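You operate a simulated robot arm through the tools that you are given. There is no shell and no other tool. Be economical: measure what you need, move in short steps, check, and stop when the job is done.

Carry out the task below with a simulated robot arm. There is one attempt and no reset: what you move stays moved.

Task
Highlight the amount due on the water and piano bills with the pink highlighter.
Fine: then lay the water bill in the red tray; the highlighter goes back in the pen stand. Set down upright: what you pick out. A coat counts when it lies all over at full strength: go over it till it gets no stronger.

The check looks at the end state, three seconds after you hand in, the way a careful person would. Anything else that was tipped, shoved, dropped, spilled or broken makes it a failure.

Robot
A 7-joint arm with a two-finger parallel gripper, fixed in place. Base frame: the origin is at the foot of the arm, x ahead of it, y to its left, z up; the work surface is at about z = 750. Readings come in mm, degrees, newtons and seconds.
With the tool pointing down near the work surface it reaches from about 200 to 680 mm from the base axis. Its first joint turns from -66.0 to 66.0 degrees. Payload 2.4 kg.
Tool frame: the origin (TCP) lies between the finger pads and is the grasp point; the fingertips stand 30 mm ahead of it; z points along the fingers, y is the line along which they close. Largest opening 94 mm; finger width 28, thickness 10; the body of the gripper, 50 by 96 mm, starts 55 mm behind the TCP.
Orientation is told as [roll, pitch, yaw] about the base's x, y, z axes, in that order, counted from this pose: with the fingers straight down and closing along the base's y, the tool's x points along the base's -x, its y along +y and its z along -z.

Tools
- The arm moves only by the tool move_arm. Its argument "targets" is a list of rows, each an object of numbers (a shift or turn left out is 0, a gripper value left out holds the last): "dx", "dy", "dz": the shift along the tool's x, y, z in mm; "wx", "wy", "wz": the turn, a rotation vector about the tool's x, y, z in degrees; "fingers": the finger opening in mm, from 0 to 94. In form: [{"dx": .., "dy": .., "dz": .., "wx": .., "wy": .., "wz": .., "fingers": ..}, ...]. A call has 1 to 10 rows; each row shifts and turns the commanded pose from where the row before left it, along the tool's axes as they then stand. A row lasts 0.2 s, in which the tool goes at most 50 mm and 8.6 degrees; a call with a longer step from one row to the next is refused whole, and so is a gripper value outside its range. Where a pose cannot be reached the arm comes as near as it can. A force on the tool above 70 N (or 10 N above the force at the start of the call, whichever is more), or a blocked arm, ends the call early, and 0.2 s more pass. The fingers move at their own pace (about 153 mm/s each) and stop on an object; they squeeze with about 34 N. The grip force told is the motor's: it shows also when the fingers shut on nothing. Time passes only in rows, and 0.2 s behind the last, so rows that do not move let the fingers close. It gives the time, the measured TCP pose, the force on the tool (base axes), the opening and the grip force at its end, in the units of the frame above (readings bear some noise), with the torque about the TCP (base axes, N m) and any sound that the robot's microphone picked up, and new pictures: "views" is both (left out), scene, wrist or none.
- Cameras (640 x 400 px; columns grow to the right, rows downward): "scene" is fixed at [43.4, 478.2, 1446.2]; the picture's right is [-0.70, -0.71, 0.00], its down [-0.39, 0.39, -0.84] and it looks along [0.60, -0.59, -0.55] (base axes); focal length 362 px, centre (320, 200). "wrist" rides on the gripper at [76, 14, -103] in the tool frame; the picture's right is [-0.18, 0.98, 0.00], its down [-0.75, -0.14, -0.64] and it looks along [-0.63, -0.12, 0.77] (tool axes); focal length 243 px, centre (320, 200). There is no depth. A picture from a camera that has moved, and an enlarged one, comes with that camera's place and axes in the base frame and with its lens.
- enlarge(camera, box): a new picture of the part [left, top, right, bottom] of that camera's present view, enlarged. No time passes.
- hand_in(): hands the job in; it is judged then, once.

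Work in short steps. Places have to be worked out from the pictures, the camera data and where the tool is seen: move nearer, look again, correct. Check each grasp and each placing, and mend what went wrong. You have 120 turns and 200 pictures in all, those below and enlarged ones among them. Open the gripper and draw the arm clear of the work before you hand the job in, unless the task says otherwise; then end with one line.

The tools are called by a JSON object that holds its "fn" and its "kwargs". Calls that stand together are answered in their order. move_arm: Moves the arm, as the interface text tells. Its arguments: {"type":"object","properties":{"targets":{"type":"array"},"views":{"type":"string","enum":["both","scene","wrist","none"]}},"required":["targets"]} The other tools are called the same way: enlarge (camera, box) takes an enlarged picture of a part of a camera's view; hand_in () hands the job in.

At the start:

```text
time: 0.0
ee_pos: [429.4, -57.9, 1083.9]
tool_rot: [-0.1, -0.1, 0.0]
ft_force: [-0.4, 0.7, -0.4]
wrist_torque: [-0.01, -0.01, -0.02]
finger_gap: 94.0
finger_force: 0.1
```

scene: 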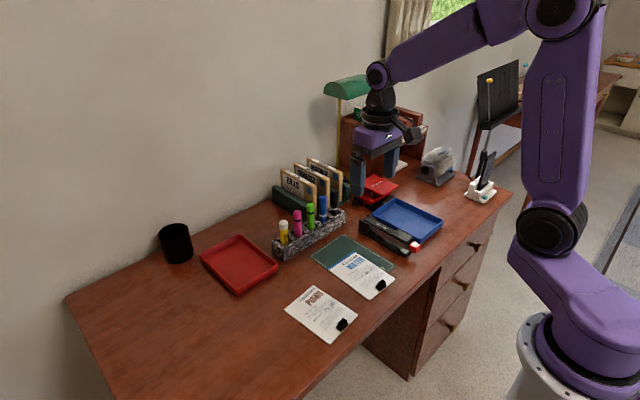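
wrist: 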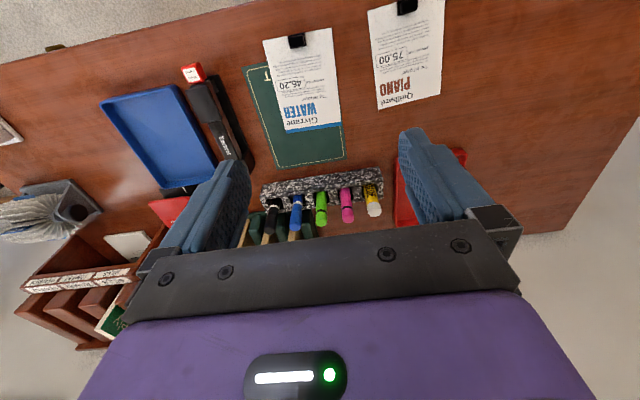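

I begin by looking closely at the pen stand and the bills.

{"fn": "enlarge", "kwargs": {"camera": "scene", "box": [240, 160, 400, 260]}}

{"fn": "enlarge", "kwargs": {"camera": "scene", "box": [270, 240, 430, 340]}}

{"fn": "enlarge", "kwargs": {"camera": "wrist", "box": [240, 0, 460, 140]}}

{"fn": "enlarge", "kwargs": {"camera": "wrist", "box": [240, 140, 400, 240]}}

```text
4.00 times, centred on (320, 210) of scene
camera zoom: at [43.4, 478.2, 1446.2], right [-0.7, -0.71, 0.0], down [-0.39, 0.39, -0.84], along [0.6, -0.59, -0.55], focal length 1447 px, centre (320, 160)
```

zoom: 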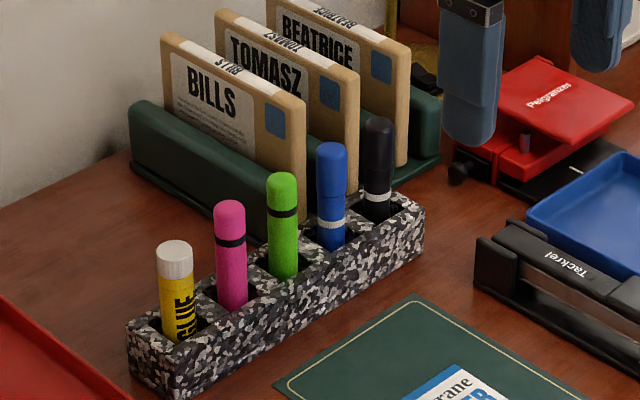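

```text
4.00 times, centred on (350, 290) of scene
camera zoom: at [43.4, 478.2, 1446.2], right [-0.7, -0.71, 0.0], down [-0.39, 0.39, -0.84], along [0.6, -0.59, -0.55], focal length 1447 px, centre (200, -160)
```

zoom: 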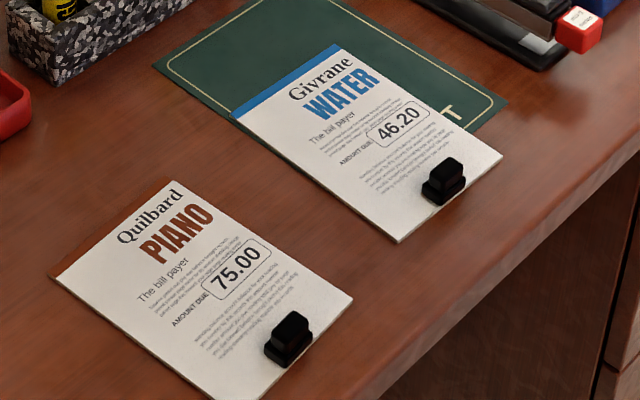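

```text
2.86 times, centred on (350, 70) of wrist
camera zoom: at [353.5, -44.7, 1185.5], right [0.18, 0.98, 0.0], down [0.75, -0.14, 0.64], along [0.63, -0.12, -0.77], focal length 693 px, centre (234, 571)
```

zoom: 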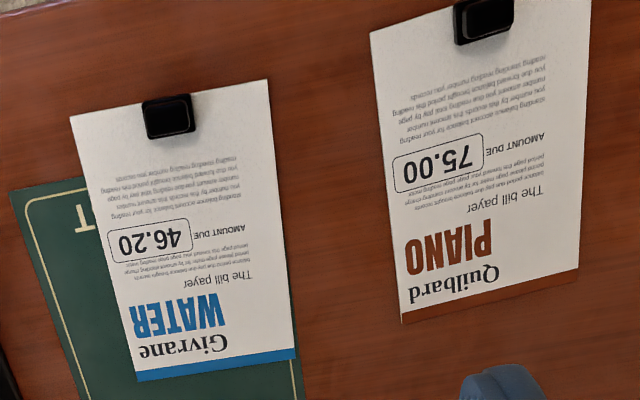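

```text
4.00 times, centred on (320, 190) of wrist
camera zoom: at [353.5, -44.7, 1185.5], right [0.18, 0.98, 0.0], down [0.75, -0.14, 0.64], along [0.63, -0.12, -0.77], focal length 970 px, centre (320, 240)
```

zoom: 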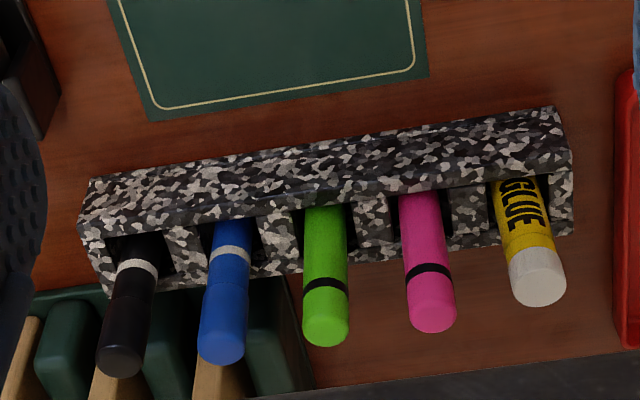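

The pink highlighter's top comes out near (668, -53, 871), with neighbours about 48 mm away. The amount boxes are near (455, -113) for water and (445, 51) for piano. I move nearer to the stand and look again.

{"fn": "move_arm", "kwargs": {"targets": [{"dx": -32, "dy": 1, "dz": 16}, {"dx": -32, "dy": 1, "dz": 16}, {"dx": -32, "dy": 1, "dz": 16}, {"dx": -32, "dy": 1, "dz": 16}, {"dx": -32, "dy": 1, "dz": 16}], "views": "wrist"}}

```text
time: 1.2
ee_pos: [588.7, -53.0, 1003.5]
tool_rot: [-0.1, 0.0, 0.0]
ft_force: [0.3, 0.9, -0.3]
wrist_torque: [0.0, -0.01, -0.03]
finger_gap: 93.9
finger_force: 0.1
camera wrist: at [512.8, -39.2, 1105.8], right [0.18, 0.98, 0.0], down [0.75, -0.14, 0.64], along [0.63, -0.12, -0.77], focal length 243 px, centre (320, 200)
```

wrist: 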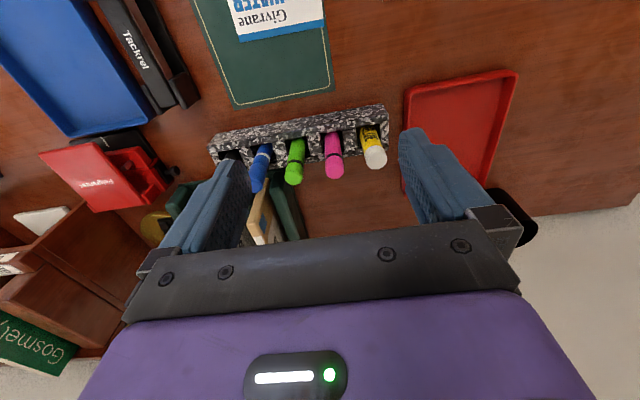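

{"fn": "enlarge", "kwargs": {"camera": "wrist", "box": [200, 90, 400, 215]}}

```text
3.20 times, centred on (300, 152) of wrist
camera zoom: at [512.8, -39.2, 1105.8], right [0.18, 0.98, 0.0], down [0.75, -0.14, 0.64], along [0.63, -0.12, -0.77], focal length 776 px, centre (384, 352)
```

zoom: 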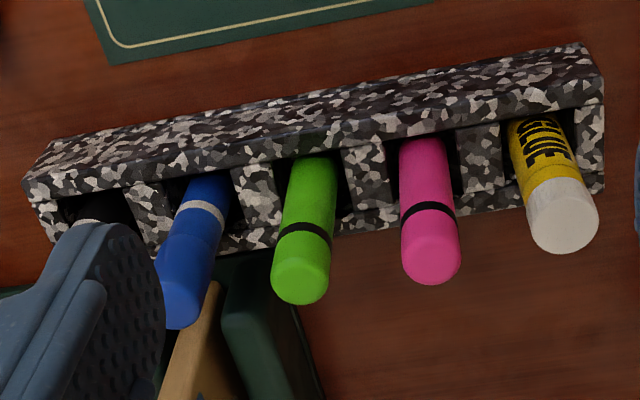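

The new view agrees: pink top about (668, -51, 871), the stand runs along y and its top is at about z 796. I turn the tool 90° so the fingers close along x, away from the neighbouring pens.

{"fn": "move_arm", "kwargs": {"targets": [{"wz": 8.5, "fingers": 50}, {"wz": 8.5}, {"wz": 8.5}, {"wz": 8.5}, {"wz": 8.5}, {"wz": 8.5}, {"wz": 8.5}, {"wz": 8.5}, {"wz": 8.5}, {"wz": 8.5}], "views": "none"}}

```text
time: 3.4
ee_pos: [589.3, -53.7, 1004.1]
tool_rot: [0.0, 0.1, -85.1]
ft_force: [-0.4, -0.1, -0.2]
wrist_torque: [0.02, -0.01, 0.01]
finger_gap: 49.9
finger_force: 0.0
```

Turned without trouble. I finish the turn and move above the pink pen with the fingertips still clear of its top.

{"fn": "move_arm", "kwargs": {"targets": [{"wz": 4.9}, {"dy": 26, "dx": 1, "dz": 15}, {"dy": 26, "dx": 1, "dz": 15}, {"dy": 27, "dz": 14}, {"dz": 0}], "views": "both"}}

{"fn": "enlarge", "kwargs": {"camera": "wrist", "box": [160, 60, 480, 260]}}

{"fn": "enlarge", "kwargs": {"camera": "scene", "box": [240, 140, 400, 260]}}

```text
time: 4.6
ee_pos: [667.5, -50.7, 961.9]
tool_rot: [0.0, -0.1, -89.9]
ft_force: [0.1, 0.0, -0.3]
wrist_torque: [0.0, 0.0, 0.02]
finger_gap: 49.8
finger_force: 0.2
camera wrist: at [682.1, 24.3, 1063.3], right [0.98, -0.18, 0.0], down [-0.14, -0.75, 0.64], along [-0.12, -0.63, -0.77], focal length 243 px, centre (320, 200)
```

scene: 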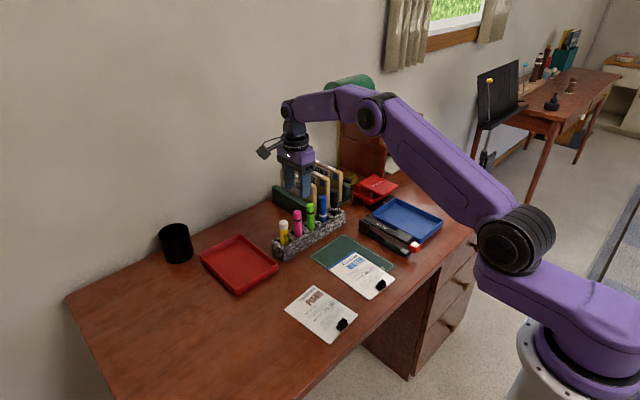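
wrist: 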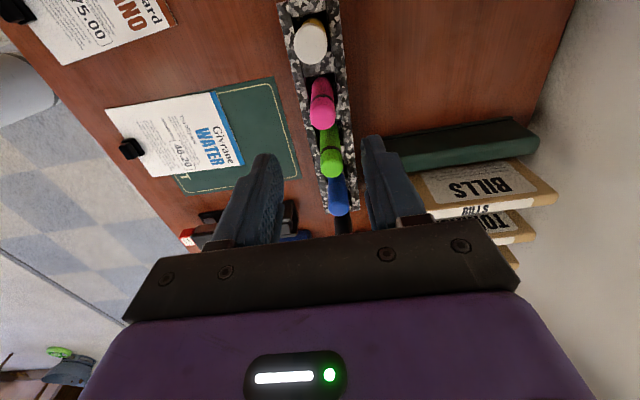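

```text
2.00 times, centred on (320, 160) of wrist
camera zoom: at [682.1, 24.3, 1063.3], right [0.98, -0.18, 0.0], down [-0.14, -0.75, 0.64], along [-0.12, -0.63, -0.77], focal length 485 px, centre (320, 280)
```

zoom: 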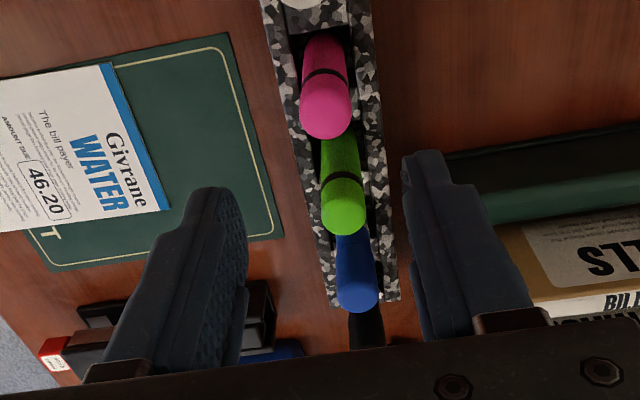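

```text
3.33 times, centred on (320, 200) of scene
camera zoom: at [43.4, 478.2, 1446.2], right [-0.7, -0.71, 0.0], down [-0.39, 0.39, -0.84], along [0.6, -0.59, -0.55], focal length 1206 px, centre (320, 200)
```

zoom: 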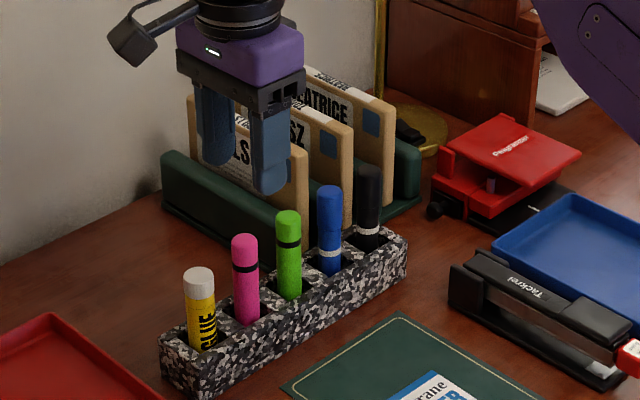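

The pen sits centred between the fingers, at about x 670, and the folders are clear at y < -115. I go down to z 831 and grip.

{"fn": "move_arm", "kwargs": {"targets": [{"dy": 2, "dz": 33}, {"dz": 33}, {"dz": 33}, {"dz": 32}, {}, {"fingers": 10}, {}, {}], "views": "both"}}

{"fn": "enlarge", "kwargs": {"camera": "scene", "box": [240, 140, 400, 260]}}

```text
time: 6.4
ee_pos: [669.7, -52.6, 828.6]
tool_rot: [0.0, 0.0, -90.0]
ft_force: [0.4, -0.8, -0.7]
wrist_torque: [-0.02, 0.02, 0.01]
finger_gap: 20.1
finger_force: 33.9
camera wrist: at [683.2, 23.1, 929.9], right [0.98, -0.18, 0.0], down [-0.14, -0.75, 0.64], along [-0.12, -0.63, -0.77], focal length 243 px, centre (320, 200)
```

scene: 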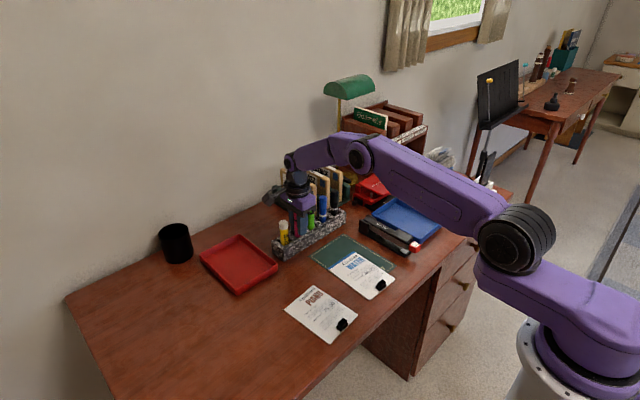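
wrist: 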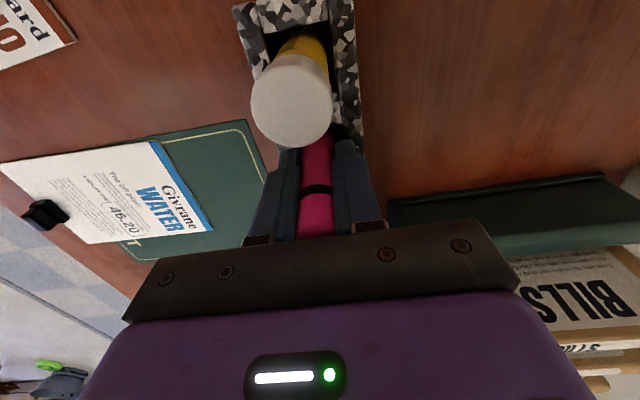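

```text
3.33 times, centred on (320, 200) of scene
camera zoom: at [43.4, 478.2, 1446.2], right [-0.7, -0.71, 0.0], down [-0.39, 0.39, -0.84], along [0.6, -0.59, -0.55], focal length 1206 px, centre (320, 200)
```

zoom: 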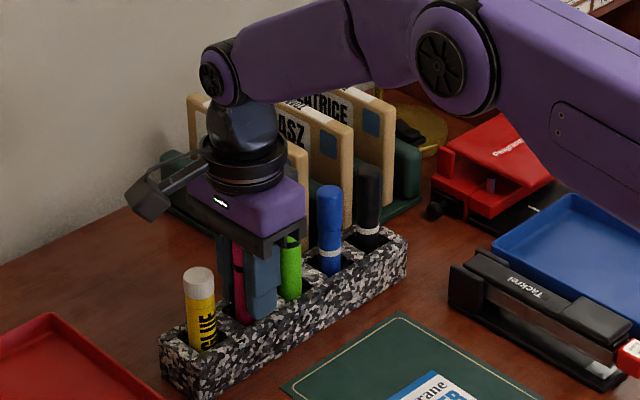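

Gripped, 20 mm wide. I note the return pose as (670, -51.5, 829), lift straight up and check what the lower end looks like.

{"fn": "move_arm", "kwargs": {"targets": [{"dz": -15}, {"dz": -25}, {"dz": -35}, {"dz": -35}, {"dz": -30}, {}], "views": "both"}}

{"fn": "enlarge", "kwargs": {"camera": "scene", "box": [260, 150, 340, 200]}}

```text
time: 7.8
ee_pos: [669.6, -50.3, 970.4]
tool_rot: [0.0, 0.0, -89.9]
ft_force: [-1.1, -0.6, -0.4]
wrist_torque: [-0.05, -0.01, 0.02]
finger_gap: 19.9
finger_force: 34.0
camera wrist: at [684.5, 24.6, 1072.4], right [0.98, -0.18, 0.0], down [-0.14, -0.75, 0.64], along [-0.12, -0.63, -0.77], focal length 243 px, centre (320, 200)
```

scene: 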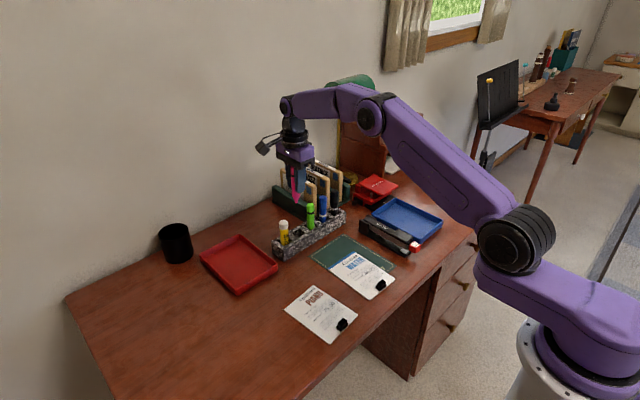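
wrist: 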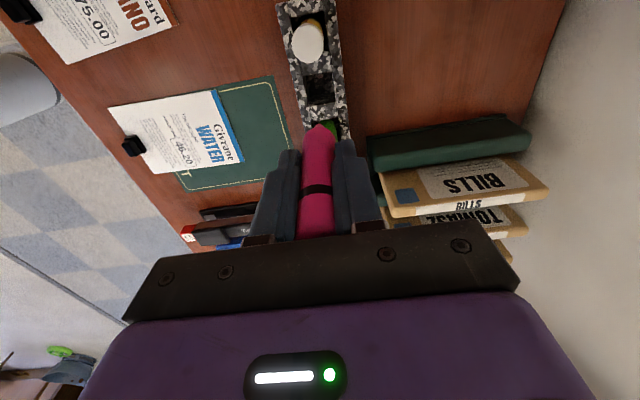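

```text
8.00 times, centred on (300, 175) of scene
camera zoom: at [43.4, 478.2, 1446.2], right [-0.7, -0.71, 0.0], down [-0.39, 0.39, -0.84], along [0.6, -0.59, -0.55], focal length 2895 px, centre (480, 400)
```

zoom: 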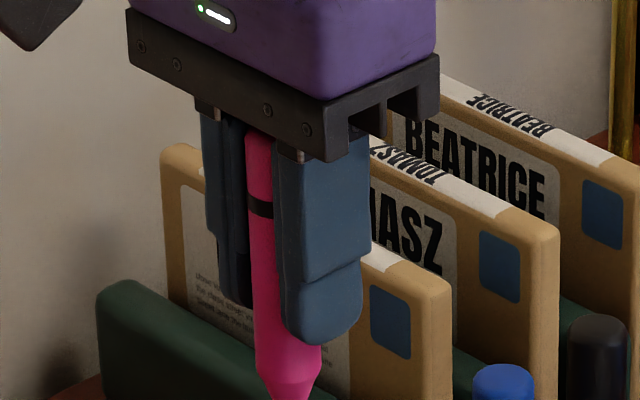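

{"fn": "enlarge", "kwargs": {"camera": "scene", "box": [260, 170, 340, 220]}}

{"fn": "enlarge", "kwargs": {"camera": "wrist", "box": [280, 110, 360, 160]}}

```text
8.00 times, centred on (300, 195) of scene
camera zoom: at [43.4, 478.2, 1446.2], right [-0.7, -0.71, 0.0], down [-0.39, 0.39, -0.84], along [0.6, -0.59, -0.55], focal length 2895 px, centre (480, 240)
```

zoom: 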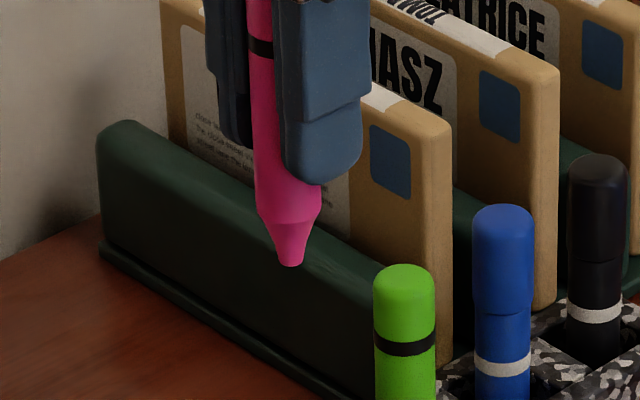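

```text
8.00 times, centred on (320, 135) of wrist
camera zoom: at [684.5, 24.6, 1072.4], right [0.98, -0.18, 0.0], down [-0.14, -0.75, 0.64], along [-0.12, -0.63, -0.77], focal length 1941 px, centre (320, 720)
```

zoom: 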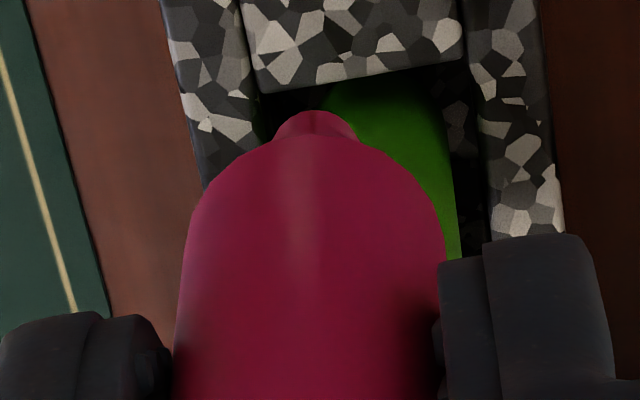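

The writing tip points down, is about 7–8 mm wide, and sits about 67 mm below the TCP. I carry it over the piano bill, staying above the surface.

{"fn": "move_arm", "kwargs": {"targets": [{"dx": 8, "dy": -37}, {"dx": 18, "dy": -37}, {"dx": 18, "dy": -37}, {"dx": 18, "dy": -37, "dz": 10}, {"dx": 18, "dy": -37, "dz": 30}, {"dx": 20, "dy": -39, "dz": 30}, {"dz": 20}, {}], "views": "both"}}

{"fn": "enlarge", "kwargs": {"camera": "wrist", "box": [220, 60, 380, 160]}}

{"fn": "enlarge", "kwargs": {"camera": "scene", "box": [270, 250, 370, 350]}}

```text
refused: row 5 steps farther than a row can; nothing moved
```

```text
4.00 times, centred on (300, 110) of wrist
camera zoom: at [684.5, 24.6, 1072.4], right [0.98, -0.18, 0.0], down [-0.14, -0.75, 0.64], along [-0.12, -0.63, -0.77], focal length 970 px, centre (400, 560)
```

zoom: 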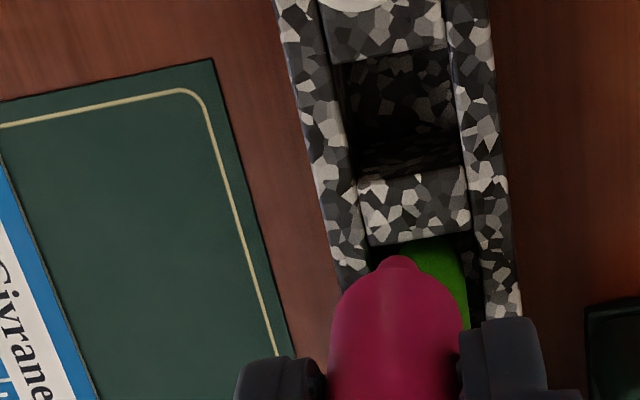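

```text
4.00 times, centred on (320, 300) of scene
camera zoom: at [43.4, 478.2, 1446.2], right [-0.7, -0.71, 0.0], down [-0.39, 0.39, -0.84], along [0.6, -0.59, -0.55], focal length 1447 px, centre (320, -200)
```

zoom: 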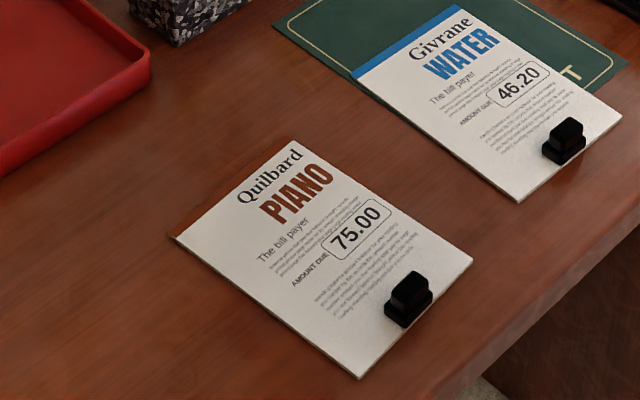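

One row was a little too long, so I send the same travel in smaller steps.

{"fn": "move_arm", "kwargs": {"targets": [{"dx": 8, "dy": -37}, {"dx": 18, "dy": -37}, {"dx": 18, "dy": -37}, {"dx": 18, "dy": -37, "dz": 10}, {"dx": 18, "dy": -37, "dz": 20}, {"dx": 20, "dy": -39, "dz": 20}, {"dz": 35}, {}], "views": "wrist"}}

{"fn": "enlarge", "kwargs": {"camera": "wrist", "box": [220, 60, 380, 160]}}

{"fn": "enlarge", "kwargs": {"camera": "scene", "box": [270, 250, 370, 350]}}

```text
time: 9.6
ee_pos: [445.9, 51.8, 883.0]
tool_rot: [0.1, 0.0, -89.9]
ft_force: [-0.6, 0.5, 0.5]
wrist_torque: [-0.01, 0.0, 0.02]
finger_gap: 20.0
finger_force: 34.1
camera wrist: at [460.3, 125.2, 985.3], right [0.98, -0.18, 0.0], down [-0.14, -0.75, 0.64], along [-0.12, -0.63, -0.77], focal length 243 px, centre (320, 200)
```

wrist: 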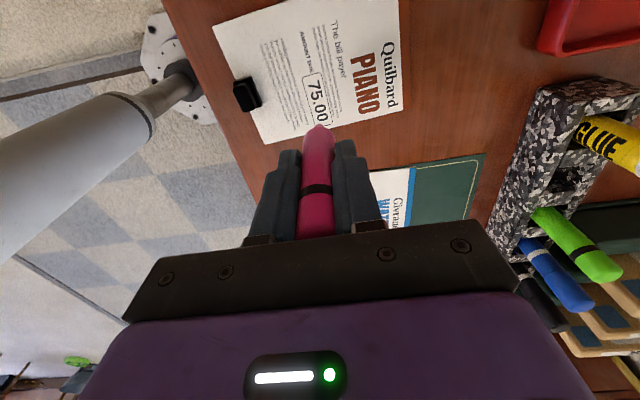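

```text
4.00 times, centred on (300, 110) of wrist
camera zoom: at [460.3, 125.2, 985.3], right [0.98, -0.18, 0.0], down [-0.14, -0.75, 0.64], along [-0.12, -0.63, -0.77], focal length 970 px, centre (400, 560)
```

zoom: 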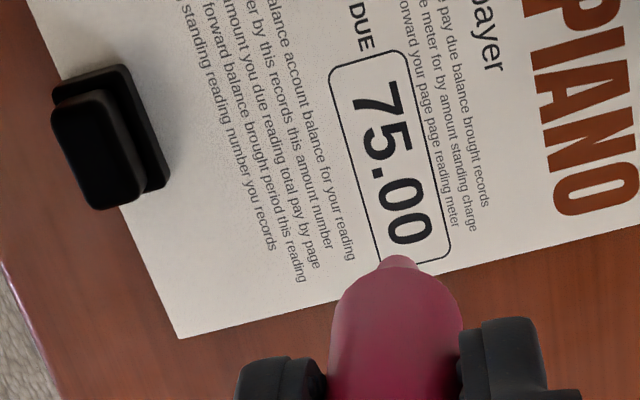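

```text
4.00 times, centred on (320, 300) of scene
camera zoom: at [43.4, 478.2, 1446.2], right [-0.7, -0.71, 0.0], down [-0.39, 0.39, -0.84], along [0.6, -0.59, -0.55], focal length 1447 px, centre (320, -200)
```

zoom: 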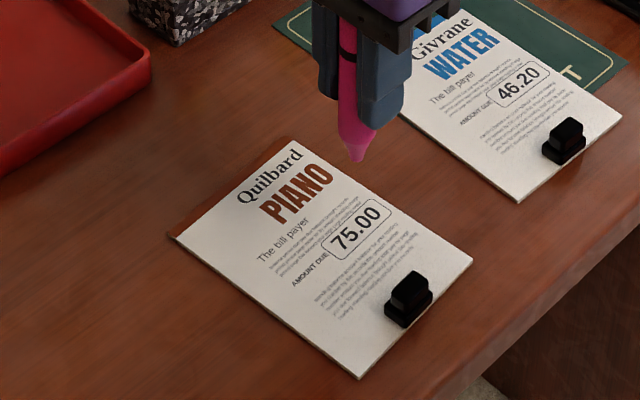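

From this view the piano box runs about 46 x 16 mm. Its centre is near (445, 51.5), with the long side along y tilted by about 4°. I lower to just above the paper to calibrate the tip.

{"fn": "move_arm", "kwargs": {"targets": [{"dz": 20}, {"dz": 20}, {"dz": 14}, {}], "views": "wrist"}}

{"fn": "enlarge", "kwargs": {"camera": "wrist", "box": [260, 60, 380, 150]}}

{"fn": "enlarge", "kwargs": {"camera": "scene", "box": [310, 270, 390, 320]}}

```text
time: 10.6
ee_pos: [445.5, 50.7, 829.1]
tool_rot: [0.0, 0.1, -89.9]
ft_force: [0.6, 0.4, 0.0]
wrist_torque: [0.0, 0.0, 0.02]
finger_gap: 19.8
finger_force: 33.8
camera wrist: at [461.2, 125.4, 930.4], right [0.98, -0.18, 0.0], down [-0.14, -0.75, 0.64], along [-0.12, -0.63, -0.77], focal length 243 px, centre (320, 200)
```

wrist: 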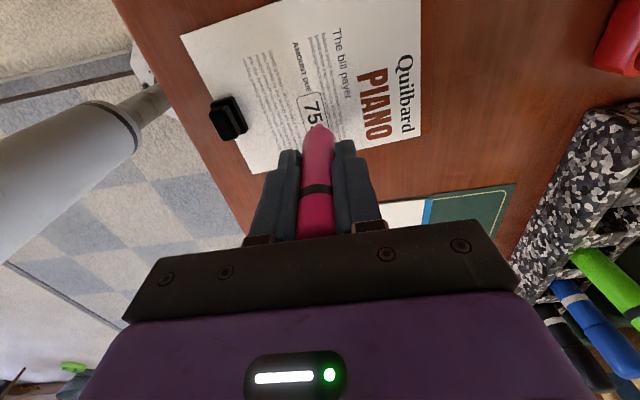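

```text
4.44 times, centred on (320, 105) of wrist
camera zoom: at [461.2, 125.4, 930.4], right [0.98, -0.18, 0.0], down [-0.14, -0.75, 0.64], along [-0.12, -0.63, -0.77], focal length 1078 px, centre (320, 622)
```

zoom: 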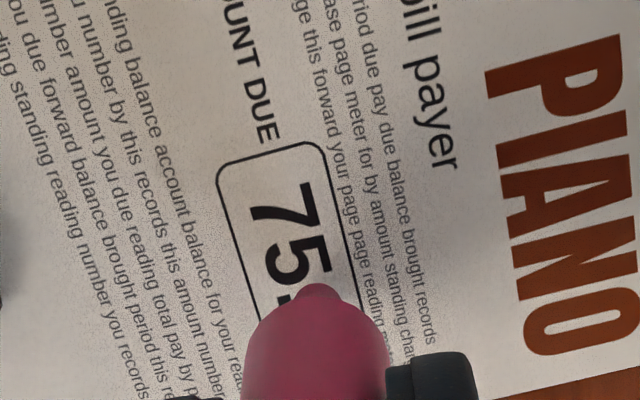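

```text
8.00 times, centred on (350, 295) of scene
camera zoom: at [43.4, 478.2, 1446.2], right [-0.7, -0.71, 0.0], down [-0.39, 0.39, -0.84], along [0.6, -0.59, -0.55], focal length 2895 px, centre (80, -560)
```

zoom: 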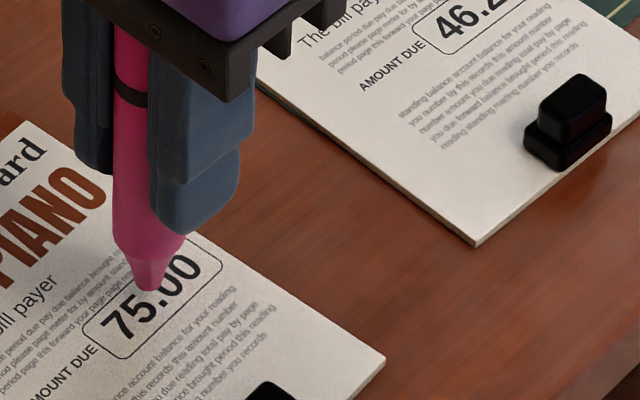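

Wrist and scene views disagree by a few mm until the tip height is known. I touch down gently at the middle of the box, where ink is wanted anyway, to find contact height.

{"fn": "move_arm", "kwargs": {"targets": [{"dz": 3}, {"dz": 2}, {"dz": 1.5}, {}], "views": "none"}}

{"fn": "enlarge", "kwargs": {"camera": "scene", "box": [310, 270, 390, 320]}}

{"fn": "enlarge", "kwargs": {"camera": "wrist", "box": [280, 80, 360, 140]}}

```text
time: 11.6
ee_pos: [447.0, 49.8, 823.8]
tool_rot: [-0.1, 0.0, -89.8]
ft_force: [-0.3, 0.7, 8.1]
wrist_torque: [0.06, 0.07, -0.04]
finger_gap: 19.6
finger_force: 33.9
```

```text
8.00 times, centred on (350, 295) of scene
camera zoom: at [43.3, 478.2, 1446.2], right [-0.7, -0.71, 0.0], down [-0.39, 0.39, -0.84], along [0.6, -0.59, -0.55], focal length 2895 px, centre (80, -560)
```

zoom: 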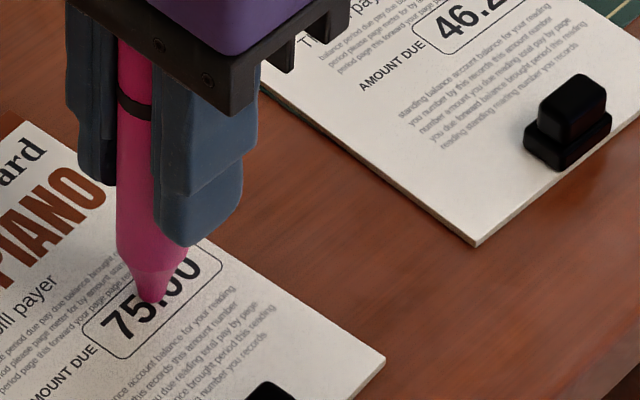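

```text
6.67 times, centred on (320, 110) of wrist
camera zoom: at [460.5, 124.4, 925.1], right [0.98, -0.18, 0.0], down [-0.14, -0.75, 0.64], along [-0.12, -0.63, -0.77], focal length 1618 px, centre (320, 800)
```

zoom: 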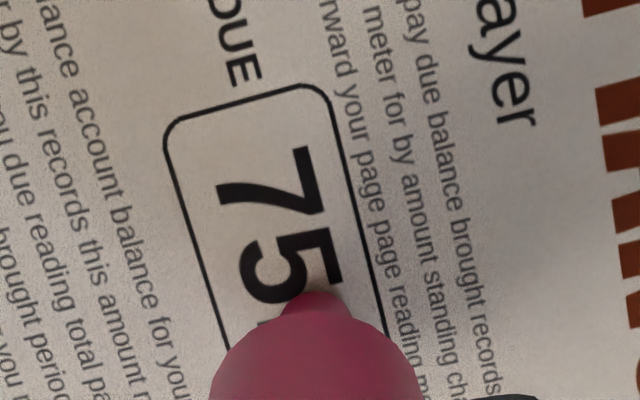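

Contact at about TCP z 823 with 8 N, and the tip sits about 2.3 mm to +x and 1 mm to +y of the box centre. I draw the middle lane along the box axis, then lift and check.

{"fn": "move_arm", "kwargs": {"targets": [{"dy": -2.3, "dx": -1}, {"dx": 10, "dy": -0.7}, {"dx": 9.5, "dy": -0.7}, {"dx": -10, "dy": 0.7}, {"dx": -10, "dy": 0.7}, {"dx": -10, "dy": 0.7}, {"dx": -9, "dy": 0.6}, {"dz": -8}, {"dz": -25}, {"dx": -25}], "views": "none"}}

{"fn": "enlarge", "kwargs": {"camera": "wrist", "box": [260, 40, 360, 140]}}

{"fn": "enlarge", "kwargs": {"camera": "scene", "box": [310, 270, 390, 320]}}

```text
time: 13.8
ee_pos: [444.8, 3.7, 854.2]
tool_rot: [-0.1, 0.1, -90.0]
ft_force: [-0.1, 1.5, -0.3]
wrist_torque: [0.02, 0.0, -0.01]
finger_gap: 19.8
finger_force: 34.2
```

```text
4.00 times, centred on (310, 90) of wrist
camera zoom: at [459.3, 78.2, 956.7], right [0.98, -0.18, 0.0], down [-0.14, -0.75, 0.64], along [-0.12, -0.63, -0.77], focal length 970 px, centre (360, 640)
```

zoom: 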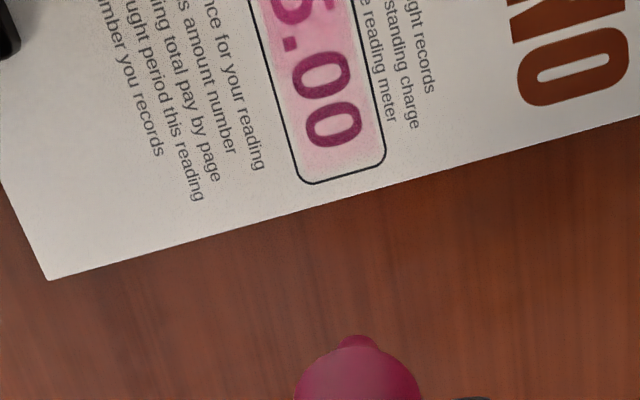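

```text
8.00 times, centred on (350, 295) of scene
camera zoom: at [43.4, 478.2, 1446.2], right [-0.7, -0.71, 0.0], down [-0.39, 0.39, -0.84], along [0.6, -0.59, -0.55], focal length 2895 px, centre (80, -560)
```

zoom: 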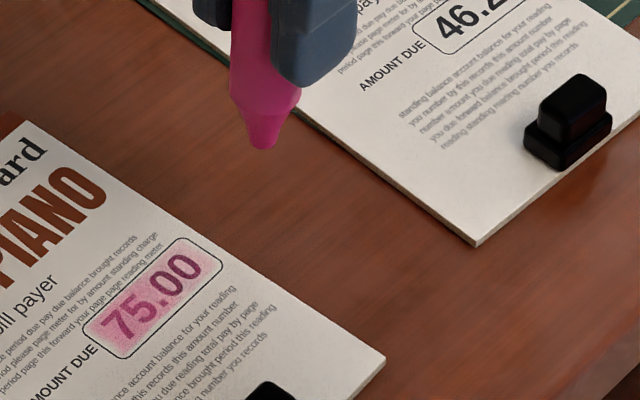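

The middle lane landed well and the mark is soft-edged. I take a closer look before the outer lanes.

{"fn": "enlarge", "kwargs": {"camera": "scene", "box": [316, 296, 344, 318]}}

```text
16.00 times, centred on (330, 307) of scene
camera zoom: at [43.4, 478.2, 1446.2], right [-0.7, -0.71, 0.0], down [-0.39, 0.39, -0.84], along [0.6, -0.59, -0.55], focal length 5790 px, centre (160, -1512)
```

zoom: 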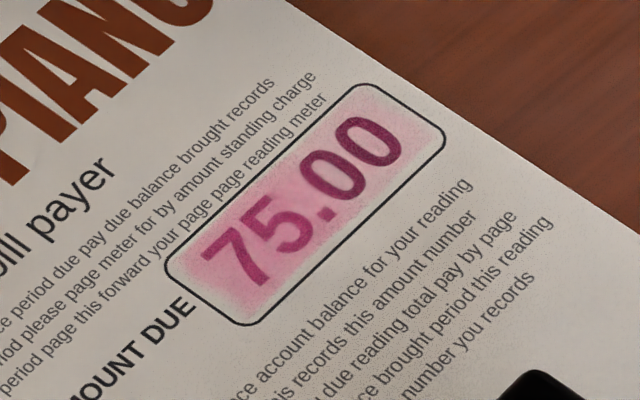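

I do the outer lanes at ±3 mm, extending the right end by 2 mm, with overlap for strength.

{"fn": "move_arm", "kwargs": {"targets": [{"dx": 23, "dy": 3.2}, {"dz": 25}, {"dz": 8}, {"dx": 8.3, "dy": -0.58}, {"dx": 8.3, "dy": -0.58}, {"dx": 8.3, "dy": -0.58}, {"dx": 8.3, "dy": -0.58}, {"dx": 8.3, "dy": -0.58}, {"dy": -3}, {"dy": -3}], "views": "none"}}

{"fn": "move_arm", "kwargs": {"targets": [{"dx": -8.3, "dy": 0.58}, {"dx": -8.3, "dy": 0.58}, {"dx": -8.3, "dy": 0.58}, {"dx": -8.3, "dy": 0.58}, {"dx": -8.3, "dy": 0.58}, {"dy": 3}, {"dy": 3}, {"dz": -8}, {"dz": -25}, {"dx": -25}], "views": "none"}}

{"fn": "enlarge", "kwargs": {"camera": "scene", "box": [316, 296, 344, 318]}}

```text
time: 16.0
ee_pos: [439.2, 68.7, 822.5]
tool_rot: [0.1, 0.0, -89.8]
ft_force: [3.1, 0.1, 10.1]
wrist_torque: [0.06, -0.3, 0.0]
finger_gap: 19.8
finger_force: 34.4
```

```text
time: 18.2
ee_pos: [447.8, 2.4, 855.5]
tool_rot: [0.0, 0.0, -89.8]
ft_force: [0.4, -0.3, 0.0]
wrist_torque: [0.0, -0.02, 0.01]
finger_gap: 20.1
finger_force: 34.3
```

```text
16.00 times, centred on (330, 307) of scene
camera zoom: at [43.4, 478.2, 1446.2], right [-0.7, -0.71, 0.0], down [-0.39, 0.39, -0.84], along [0.6, -0.59, -0.55], focal length 5790 px, centre (160, -1512)
```

zoom: 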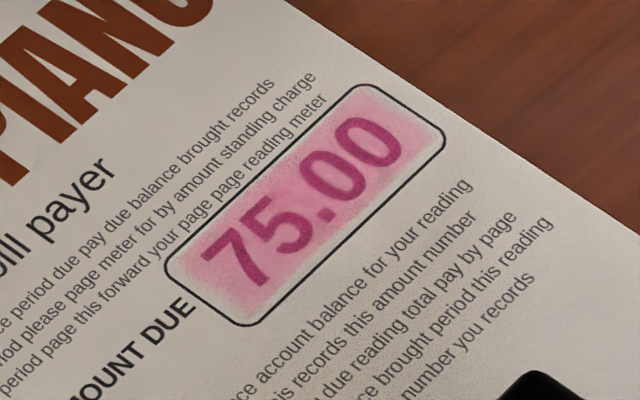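

The far (-x) strip and both ends are still lighter, so I go over everything again with lanes reaching s = -4.5.

{"fn": "move_arm", "kwargs": {"targets": [{"dx": 25, "dy": 0.5}, {"dz": 25}, {"dz": 8}, {"dx": 8.5, "dy": -0.6}, {"dx": 8.5, "dy": -0.6}, {"dx": 8.5, "dy": -0.6}, {"dx": 8.5, "dy": -0.6}, {"dx": 8.5, "dy": -0.6}, {"dy": -4}, {"dy": -4}], "views": "none"}}

{"fn": "move_arm", "kwargs": {"targets": [{"dx": -8.5, "dy": 0.6}, {"dx": -8.5, "dy": 0.6}, {"dx": -8.5, "dy": 0.6}, {"dx": -8.5, "dy": 0.6}, {"dx": -8.5, "dy": 0.6}, {"dy": 2}, {"dx": 10.6, "dy": -0.74}, {"dx": 10.6, "dy": -0.74}, {"dx": 10.6, "dy": -0.74}, {"dx": 10.7, "dy": -0.78}], "views": "none"}}

{"fn": "move_arm", "kwargs": {"targets": [{"dy": 2}, {"dx": -10.6, "dy": 0.74}, {"dx": -10.6, "dy": 0.74}, {"dx": -10.6, "dy": 0.74}, {"dx": -10.7, "dy": 0.78}, {"dy": 2.5}, {"dx": 10.6, "dy": -0.74}, {"dx": 10.6, "dy": -0.74}, {"dx": 10.6, "dy": -0.74}, {"dx": 10.7, "dy": -0.78}], "views": "none"}}

{"fn": "move_arm", "kwargs": {"targets": [{"dz": -8}, {"dz": -25}, {"dx": -35}, {"dx": -33}], "views": "none"}}

{"fn": "enlarge", "kwargs": {"camera": "scene", "box": [316, 296, 344, 318]}}

```text
time: 20.4
ee_pos: [438.6, 69.1, 822.7]
tool_rot: [0.0, 0.0, -89.7]
ft_force: [2.5, 0.6, 4.5]
wrist_torque: [0.04, -0.11, 0.01]
finger_gap: 20.1
finger_force: 34.2
```

```text
time: 22.6
ee_pos: [437.8, 69.2, 824.3]
tool_rot: [0.0, 0.0, -89.9]
ft_force: [0.2, -0.4, -1.4]
wrist_torque: [-0.01, -0.01, -0.01]
finger_gap: 19.9
finger_force: 33.4
```

```text
time: 24.8
ee_pos: [444.3, 68.3, 822.5]
tool_rot: [0.0, -0.1, -89.9]
ft_force: [-0.2, -1.4, 6.7]
wrist_torque: [-0.17, 0.02, 0.01]
finger_gap: 20.0
finger_force: 34.2
```

```text
time: 25.8
ee_pos: [444.2, 0.8, 855.9]
tool_rot: [0.1, 0.0, -89.7]
ft_force: [-0.5, -0.3, -0.3]
wrist_torque: [0.0, -0.02, -0.01]
finger_gap: 19.9
finger_force: 34.0
```

```text
16.00 times, centred on (330, 307) of scene
camera zoom: at [43.4, 478.2, 1446.2], right [-0.7, -0.71, 0.0], down [-0.39, 0.39, -0.84], along [0.6, -0.59, -0.55], focal length 5790 px, centre (160, -1512)
```

zoom: 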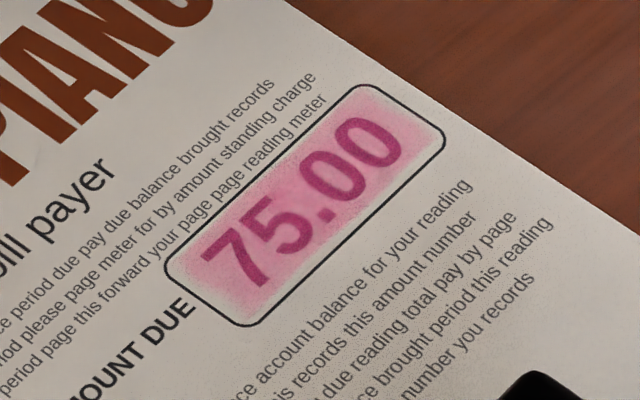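

Little changed, so it is either saturated or contact was light. I shift to inspect the box closely with the wrist camera.

{"fn": "move_arm", "kwargs": {"targets": [{"dx": 18, "dz": -15}, {}], "views": "none"}}

{"fn": "enlarge", "kwargs": {"camera": "wrist", "box": [272, 50, 352, 120]}}

```text
time: 26.4
ee_pos: [443.8, 18.4, 872.2]
tool_rot: [0.1, 0.0, -89.8]
ft_force: [0.4, 0.0, 0.1]
wrist_torque: [0.02, -0.03, 0.02]
finger_gap: 19.9
finger_force: 33.9
```

```text
5.71 times, centred on (312, 85) of wrist
camera zoom: at [458.2, 93.6, 972.8], right [0.98, -0.18, 0.0], down [-0.14, -0.75, 0.64], along [-0.12, -0.63, -0.77], focal length 1386 px, centre (366, 857)
```

zoom: 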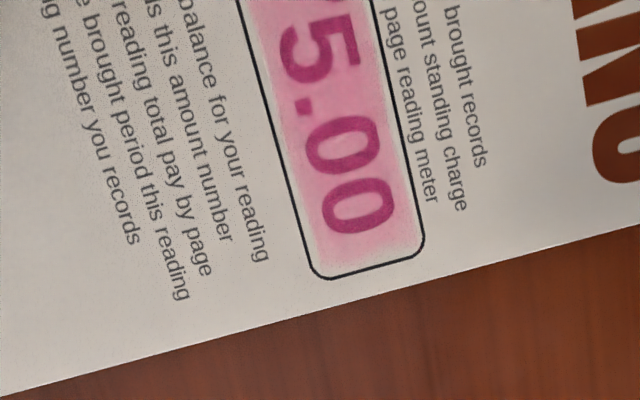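

The coat has a soft margin of about 1.3 mm on both sides. I go once more along the -x edge lane with slightly more pressure and read the force, to see whether it still takes ink.

{"fn": "move_arm", "kwargs": {"targets": [{"dx": 7.5, "dy": -3.5}, {"dz": 25}, {"dz": 15}, {"dz": 8.8}, {"dx": 8.5, "dy": -0.6}, {"dx": 8.5, "dy": -0.6}, {"dx": 8.5, "dy": -0.6}, {"dx": 8.5, "dy": -0.6}, {"dx": 8.5, "dy": -0.6}], "views": "none"}}

{"fn": "move_arm", "kwargs": {"targets": [{"dx": -8.5, "dy": 0.6}, {"dx": -8.5, "dy": 0.6}, {"dx": -8.5, "dy": 0.6}, {"dx": -8.5, "dy": 0.6}, {"dx": -8.5, "dy": 0.6}], "views": "none"}}

{"fn": "move_arm", "kwargs": {"targets": [{"dz": -20}, {"dz": -28}, {"dx": -8}, {}], "views": "none"}}

{"fn": "enlarge", "kwargs": {"camera": "wrist", "box": [272, 50, 352, 120]}}

{"fn": "enlarge", "kwargs": {"camera": "scene", "box": [316, 296, 344, 318]}}

```text
time: 28.4
ee_pos: [437.0, 68.7, 823.1]
tool_rot: [-0.1, 0.0, -89.9]
ft_force: [1.9, -5.8, 16.5]
wrist_torque: [-0.3, -0.03, 0.0]
finger_gap: 19.7
finger_force: 34.2
```

```text
time: 29.6
ee_pos: [440.6, 27.2, 822.6]
tool_rot: [-0.1, 0.0, -89.8]
ft_force: [-0.3, 7.5, 23.2]
wrist_torque: [0.6, 0.1, 0.01]
finger_gap: 20.0
finger_force: 34.0
```

```text
time: 30.6
ee_pos: [439.8, 18.3, 871.0]
tool_rot: [-0.1, -0.1, -89.9]
ft_force: [0.0, 0.2, 0.0]
wrist_torque: [0.0, -0.01, -0.01]
finger_gap: 20.1
finger_force: 34.1
```

```text
5.71 times, centred on (312, 85) of wrist
camera zoom: at [455.5, 93.4, 972.6], right [0.98, -0.18, 0.0], down [-0.14, -0.75, 0.64], along [-0.12, -0.63, -0.77], focal length 1386 px, centre (366, 857)
```

zoom: 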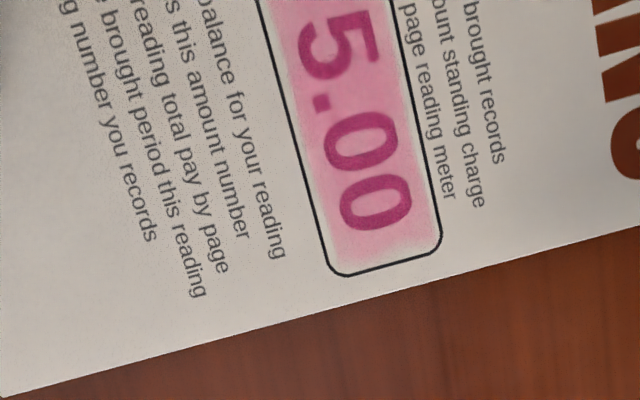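

```text
16.00 times, centred on (330, 307) of scene
camera zoom: at [43.4, 478.2, 1446.2], right [-0.7, -0.71, 0.0], down [-0.39, 0.39, -0.84], along [0.6, -0.59, -0.55], focal length 5790 px, centre (160, -1512)
```

zoom: 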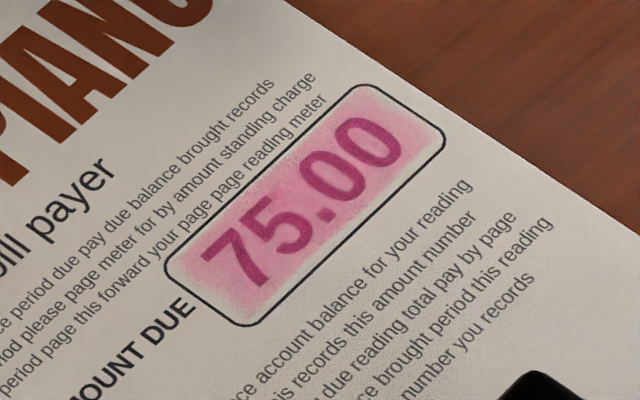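

With real pressure the edge strip fills better, so earlier lanes had light contact. I repeat the whole field at this pressure: four lanes plus crosswise ends.

{"fn": "move_arm", "kwargs": {"targets": [{"dx": 7, "dy": 8.5}, {"dz": 25}, {"dz": 15}, {"dz": 7.7}, {"dx": 8.8, "dy": -0.62}, {"dx": 8.8, "dy": -0.62}, {"dx": 8.8, "dy": -0.62}, {"dx": 8.8, "dy": -0.62}, {"dx": 8.8, "dy": -0.62}, {"dy": -2.7}], "views": "none"}}

{"fn": "move_arm", "kwargs": {"targets": [{"dx": -11, "dy": 0.775}, {"dx": -11, "dy": 0.775}, {"dx": -11, "dy": 0.775}, {"dx": -11, "dy": 0.775}, {"dy": -2.7}, {"dx": 11, "dy": -0.775}, {"dx": 11, "dy": -0.775}, {"dx": 11, "dy": -0.775}, {"dx": 11, "dy": -0.775}, {"dy": -2.9}], "views": "none"}}

{"fn": "move_arm", "kwargs": {"targets": [{"dx": -8.8, "dy": 0.62}, {"dx": -8.8, "dy": 0.62}, {"dx": -8.8, "dy": 0.62}, {"dx": -8.8, "dy": 0.62}, {"dx": -8.8, "dy": 0.62}, {"dy": 3}, {"dy": 2.8}, {"dy": 2.5}, {"dy": -4}], "views": "none"}}

{"fn": "move_arm", "kwargs": {"targets": [{"dz": -20}, {"dz": -28}, {"dx": -7}, {}], "views": "none"}}

{"fn": "enlarge", "kwargs": {"camera": "wrist", "box": [272, 50, 352, 120]}}

{"fn": "enlarge", "kwargs": {"camera": "scene", "box": [316, 296, 344, 318]}}

```text
time: 32.8
ee_pos: [444.3, 70.5, 823.3]
tool_rot: [0.4, 0.0, -89.8]
ft_force: [6.3, -1.6, 16.0]
wrist_torque: [0.0, -0.46, -0.01]
finger_gap: 19.6
finger_force: 34.2
```

```text
time: 35.0
ee_pos: [437.5, 69.7, 823.1]
tool_rot: [0.0, 0.0, -89.8]
ft_force: [-0.6, -0.6, 0.6]
wrist_torque: [-0.02, 0.01, 0.04]
finger_gap: 20.0
finger_force: 34.2
```

```text
time: 37.0
ee_pos: [446.3, 26.2, 822.1]
tool_rot: [0.2, 0.0, -89.9]
ft_force: [1.2, -0.3, 3.0]
wrist_torque: [0.02, -0.07, -0.02]
finger_gap: 19.9
finger_force: 34.1
```

```text
time: 38.0
ee_pos: [446.5, 18.3, 871.2]
tool_rot: [0.0, 0.0, -90.1]
ft_force: [-0.1, -0.1, -0.3]
wrist_torque: [0.01, 0.04, 0.01]
finger_gap: 20.2
finger_force: 34.5
```

```text
5.71 times, centred on (312, 85) of wrist
camera zoom: at [459.9, 93.5, 972.4], right [0.98, -0.18, 0.0], down [-0.14, -0.75, 0.64], along [-0.12, -0.63, -0.77], focal length 1386 px, centre (366, 857)
```

zoom: 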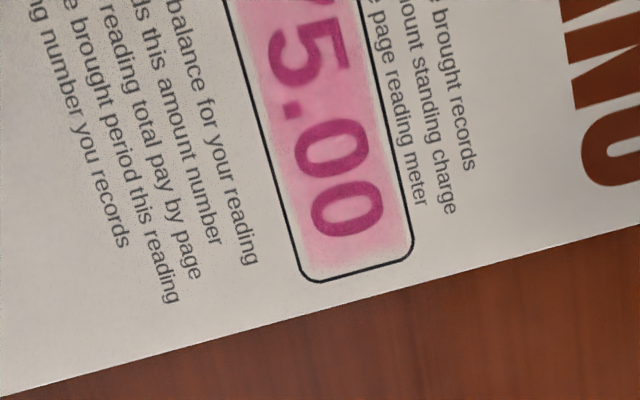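

```text
16.00 times, centred on (330, 307) of scene
camera zoom: at [43.4, 478.2, 1446.2], right [-0.7, -0.71, 0.0], down [-0.39, 0.39, -0.84], along [0.6, -0.59, -0.55], focal length 5790 px, centre (160, -1512)
```

zoom: 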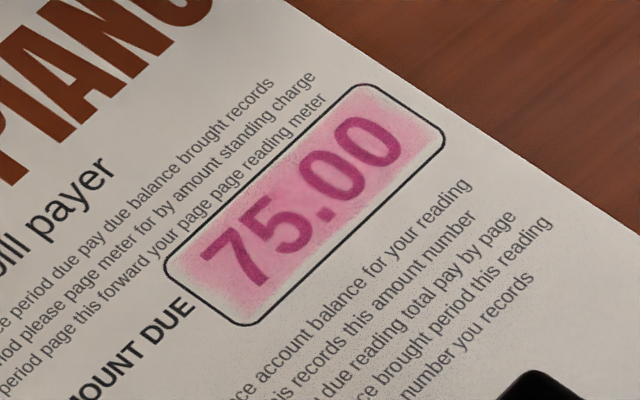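

The margins look like a fixed soft border. To judge uniformity I raise the tool and view the whole box from above.

{"fn": "move_arm", "kwargs": {"targets": [{"dx": -8, "dz": -40}, {"dz": -40}, {}], "views": "none"}}

{"fn": "enlarge", "kwargs": {"camera": "wrist", "box": [285, 50, 345, 110]}}

```text
time: 38.8
ee_pos: [445.9, 11.2, 948.3]
tool_rot: [0.0, 0.0, -89.9]
ft_force: [-0.4, 1.4, -0.4]
wrist_torque: [0.03, -0.02, 0.02]
finger_gap: 20.1
finger_force: 34.1
```

```text
6.67 times, centred on (315, 80) of wrist
camera zoom: at [460.7, 86.8, 1051.6], right [0.98, -0.18, 0.0], down [-0.14, -0.75, 0.64], along [-0.12, -0.63, -0.77], focal length 1618 px, centre (353, 1000)
```

zoom: 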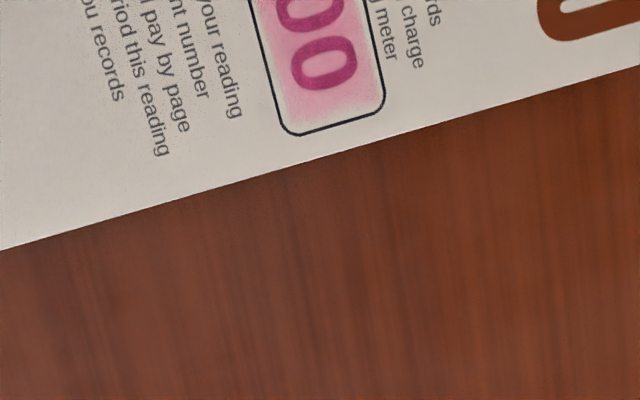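

{"fn": "enlarge", "kwargs": {"camera": "wrist", "box": [275, 10, 345, 70]}}

```text
6.67 times, centred on (310, 40) of wrist
camera zoom: at [460.7, 86.8, 1051.6], right [0.98, -0.18, 0.0], down [-0.14, -0.75, 0.64], along [-0.12, -0.63, -0.77], focal length 1618 px, centre (387, 1267)
```

zoom: 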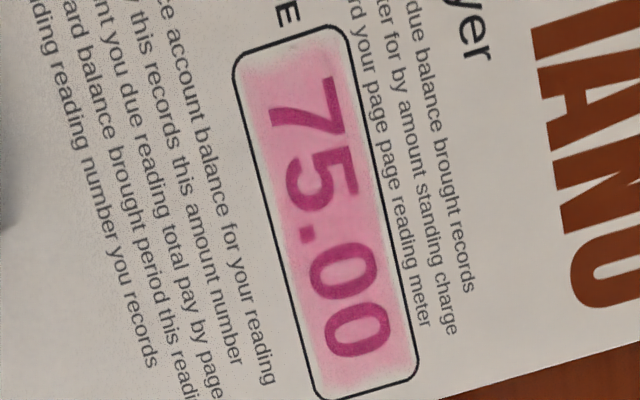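

It looks quite even, slightly lighter on the -x side. I do one more full set with firmer contact, checking force, then compare from this same viewpoint.

{"fn": "move_arm", "kwargs": {"targets": [{"dx": 15, "dy": 4.2}, {"dz": 40}, {"dz": 40}, {"dz": 40}, {"dz": 8.6}, {"dx": 8.8, "dy": -0.62}, {"dx": 8.8, "dy": -0.62}, {"dx": 8.8, "dy": -0.62}, {"dx": 8.8, "dy": -0.62}, {"dx": 8.8, "dy": -0.62}], "views": "none"}}

{"fn": "move_arm", "kwargs": {"targets": [{"dy": -2.2}, {"dx": -11, "dy": 0.775}, {"dx": -11, "dy": 0.775}, {"dx": -11, "dy": 0.775}, {"dx": -11, "dy": 0.775}, {"dy": -2.1}, {"dx": 11, "dy": -0.775}, {"dx": 11, "dy": -0.775}, {"dx": 11, "dy": -0.775}, {"dx": 11, "dy": -0.775}], "views": "none"}}

```text
time: 41.0
ee_pos: [446.1, 69.5, 821.0]
tool_rot: [0.1, 0.1, -89.9]
ft_force: [1.1, -6.6, 25.5]
wrist_torque: [-0.44, -0.06, -0.03]
finger_gap: 20.0
finger_force: 34.1
```

```text
time: 43.2
ee_pos: [442.9, 69.9, 822.3]
tool_rot: [0.0, 0.0, -90.0]
ft_force: [-0.2, 0.1, -0.4]
wrist_torque: [0.01, -0.01, -0.02]
finger_gap: 20.0
finger_force: 34.1
```

Contact was lost again because the pen slips up a little under the firm press. I lower to regain light contact and read the force.

{"fn": "move_arm", "kwargs": {"targets": [{"dz": 0.6}, {}], "views": "none"}}

```text
time: 43.8
ee_pos: [442.6, 71.6, 822.7]
tool_rot: [0.1, 0.0, -89.9]
ft_force: [0.4, 1.3, 3.5]
wrist_torque: [0.09, 0.04, 0.03]
finger_gap: 19.9
finger_force: 34.8
```

{"fn": "move_arm", "kwargs": {"targets": [{"dz": 0.4}, {"dx": -11, "dy": 0.775}, {"dx": -11, "dy": 0.775}, {"dx": -11, "dy": 0.775}, {"dx": -11, "dy": 0.775}, {"dy": -2.2}], "views": "none"}}

{"fn": "move_arm", "kwargs": {"targets": [{"dx": 11, "dy": -0.775}, {"dx": 11, "dy": -0.775}, {"dx": 11, "dy": -0.775}, {"dx": 11, "dy": -0.775}, {"dy": -2.2}], "views": "none"}}

```text
time: 45.2
ee_pos: [445.8, 24.7, 821.9]
tool_rot: [0.2, 0.0, -89.8]
ft_force: [4.1, 3.8, 18.0]
wrist_torque: [0.24, -0.25, 0.0]
finger_gap: 19.9
finger_force: 34.1
```

```text
time: 46.4
ee_pos: [437.8, 69.9, 821.7]
tool_rot: [0.2, 0.0, -89.8]
ft_force: [3.5, 1.2, 7.6]
wrist_torque: [0.08, -0.22, 0.02]
finger_gap: 19.7
finger_force: 34.7
```

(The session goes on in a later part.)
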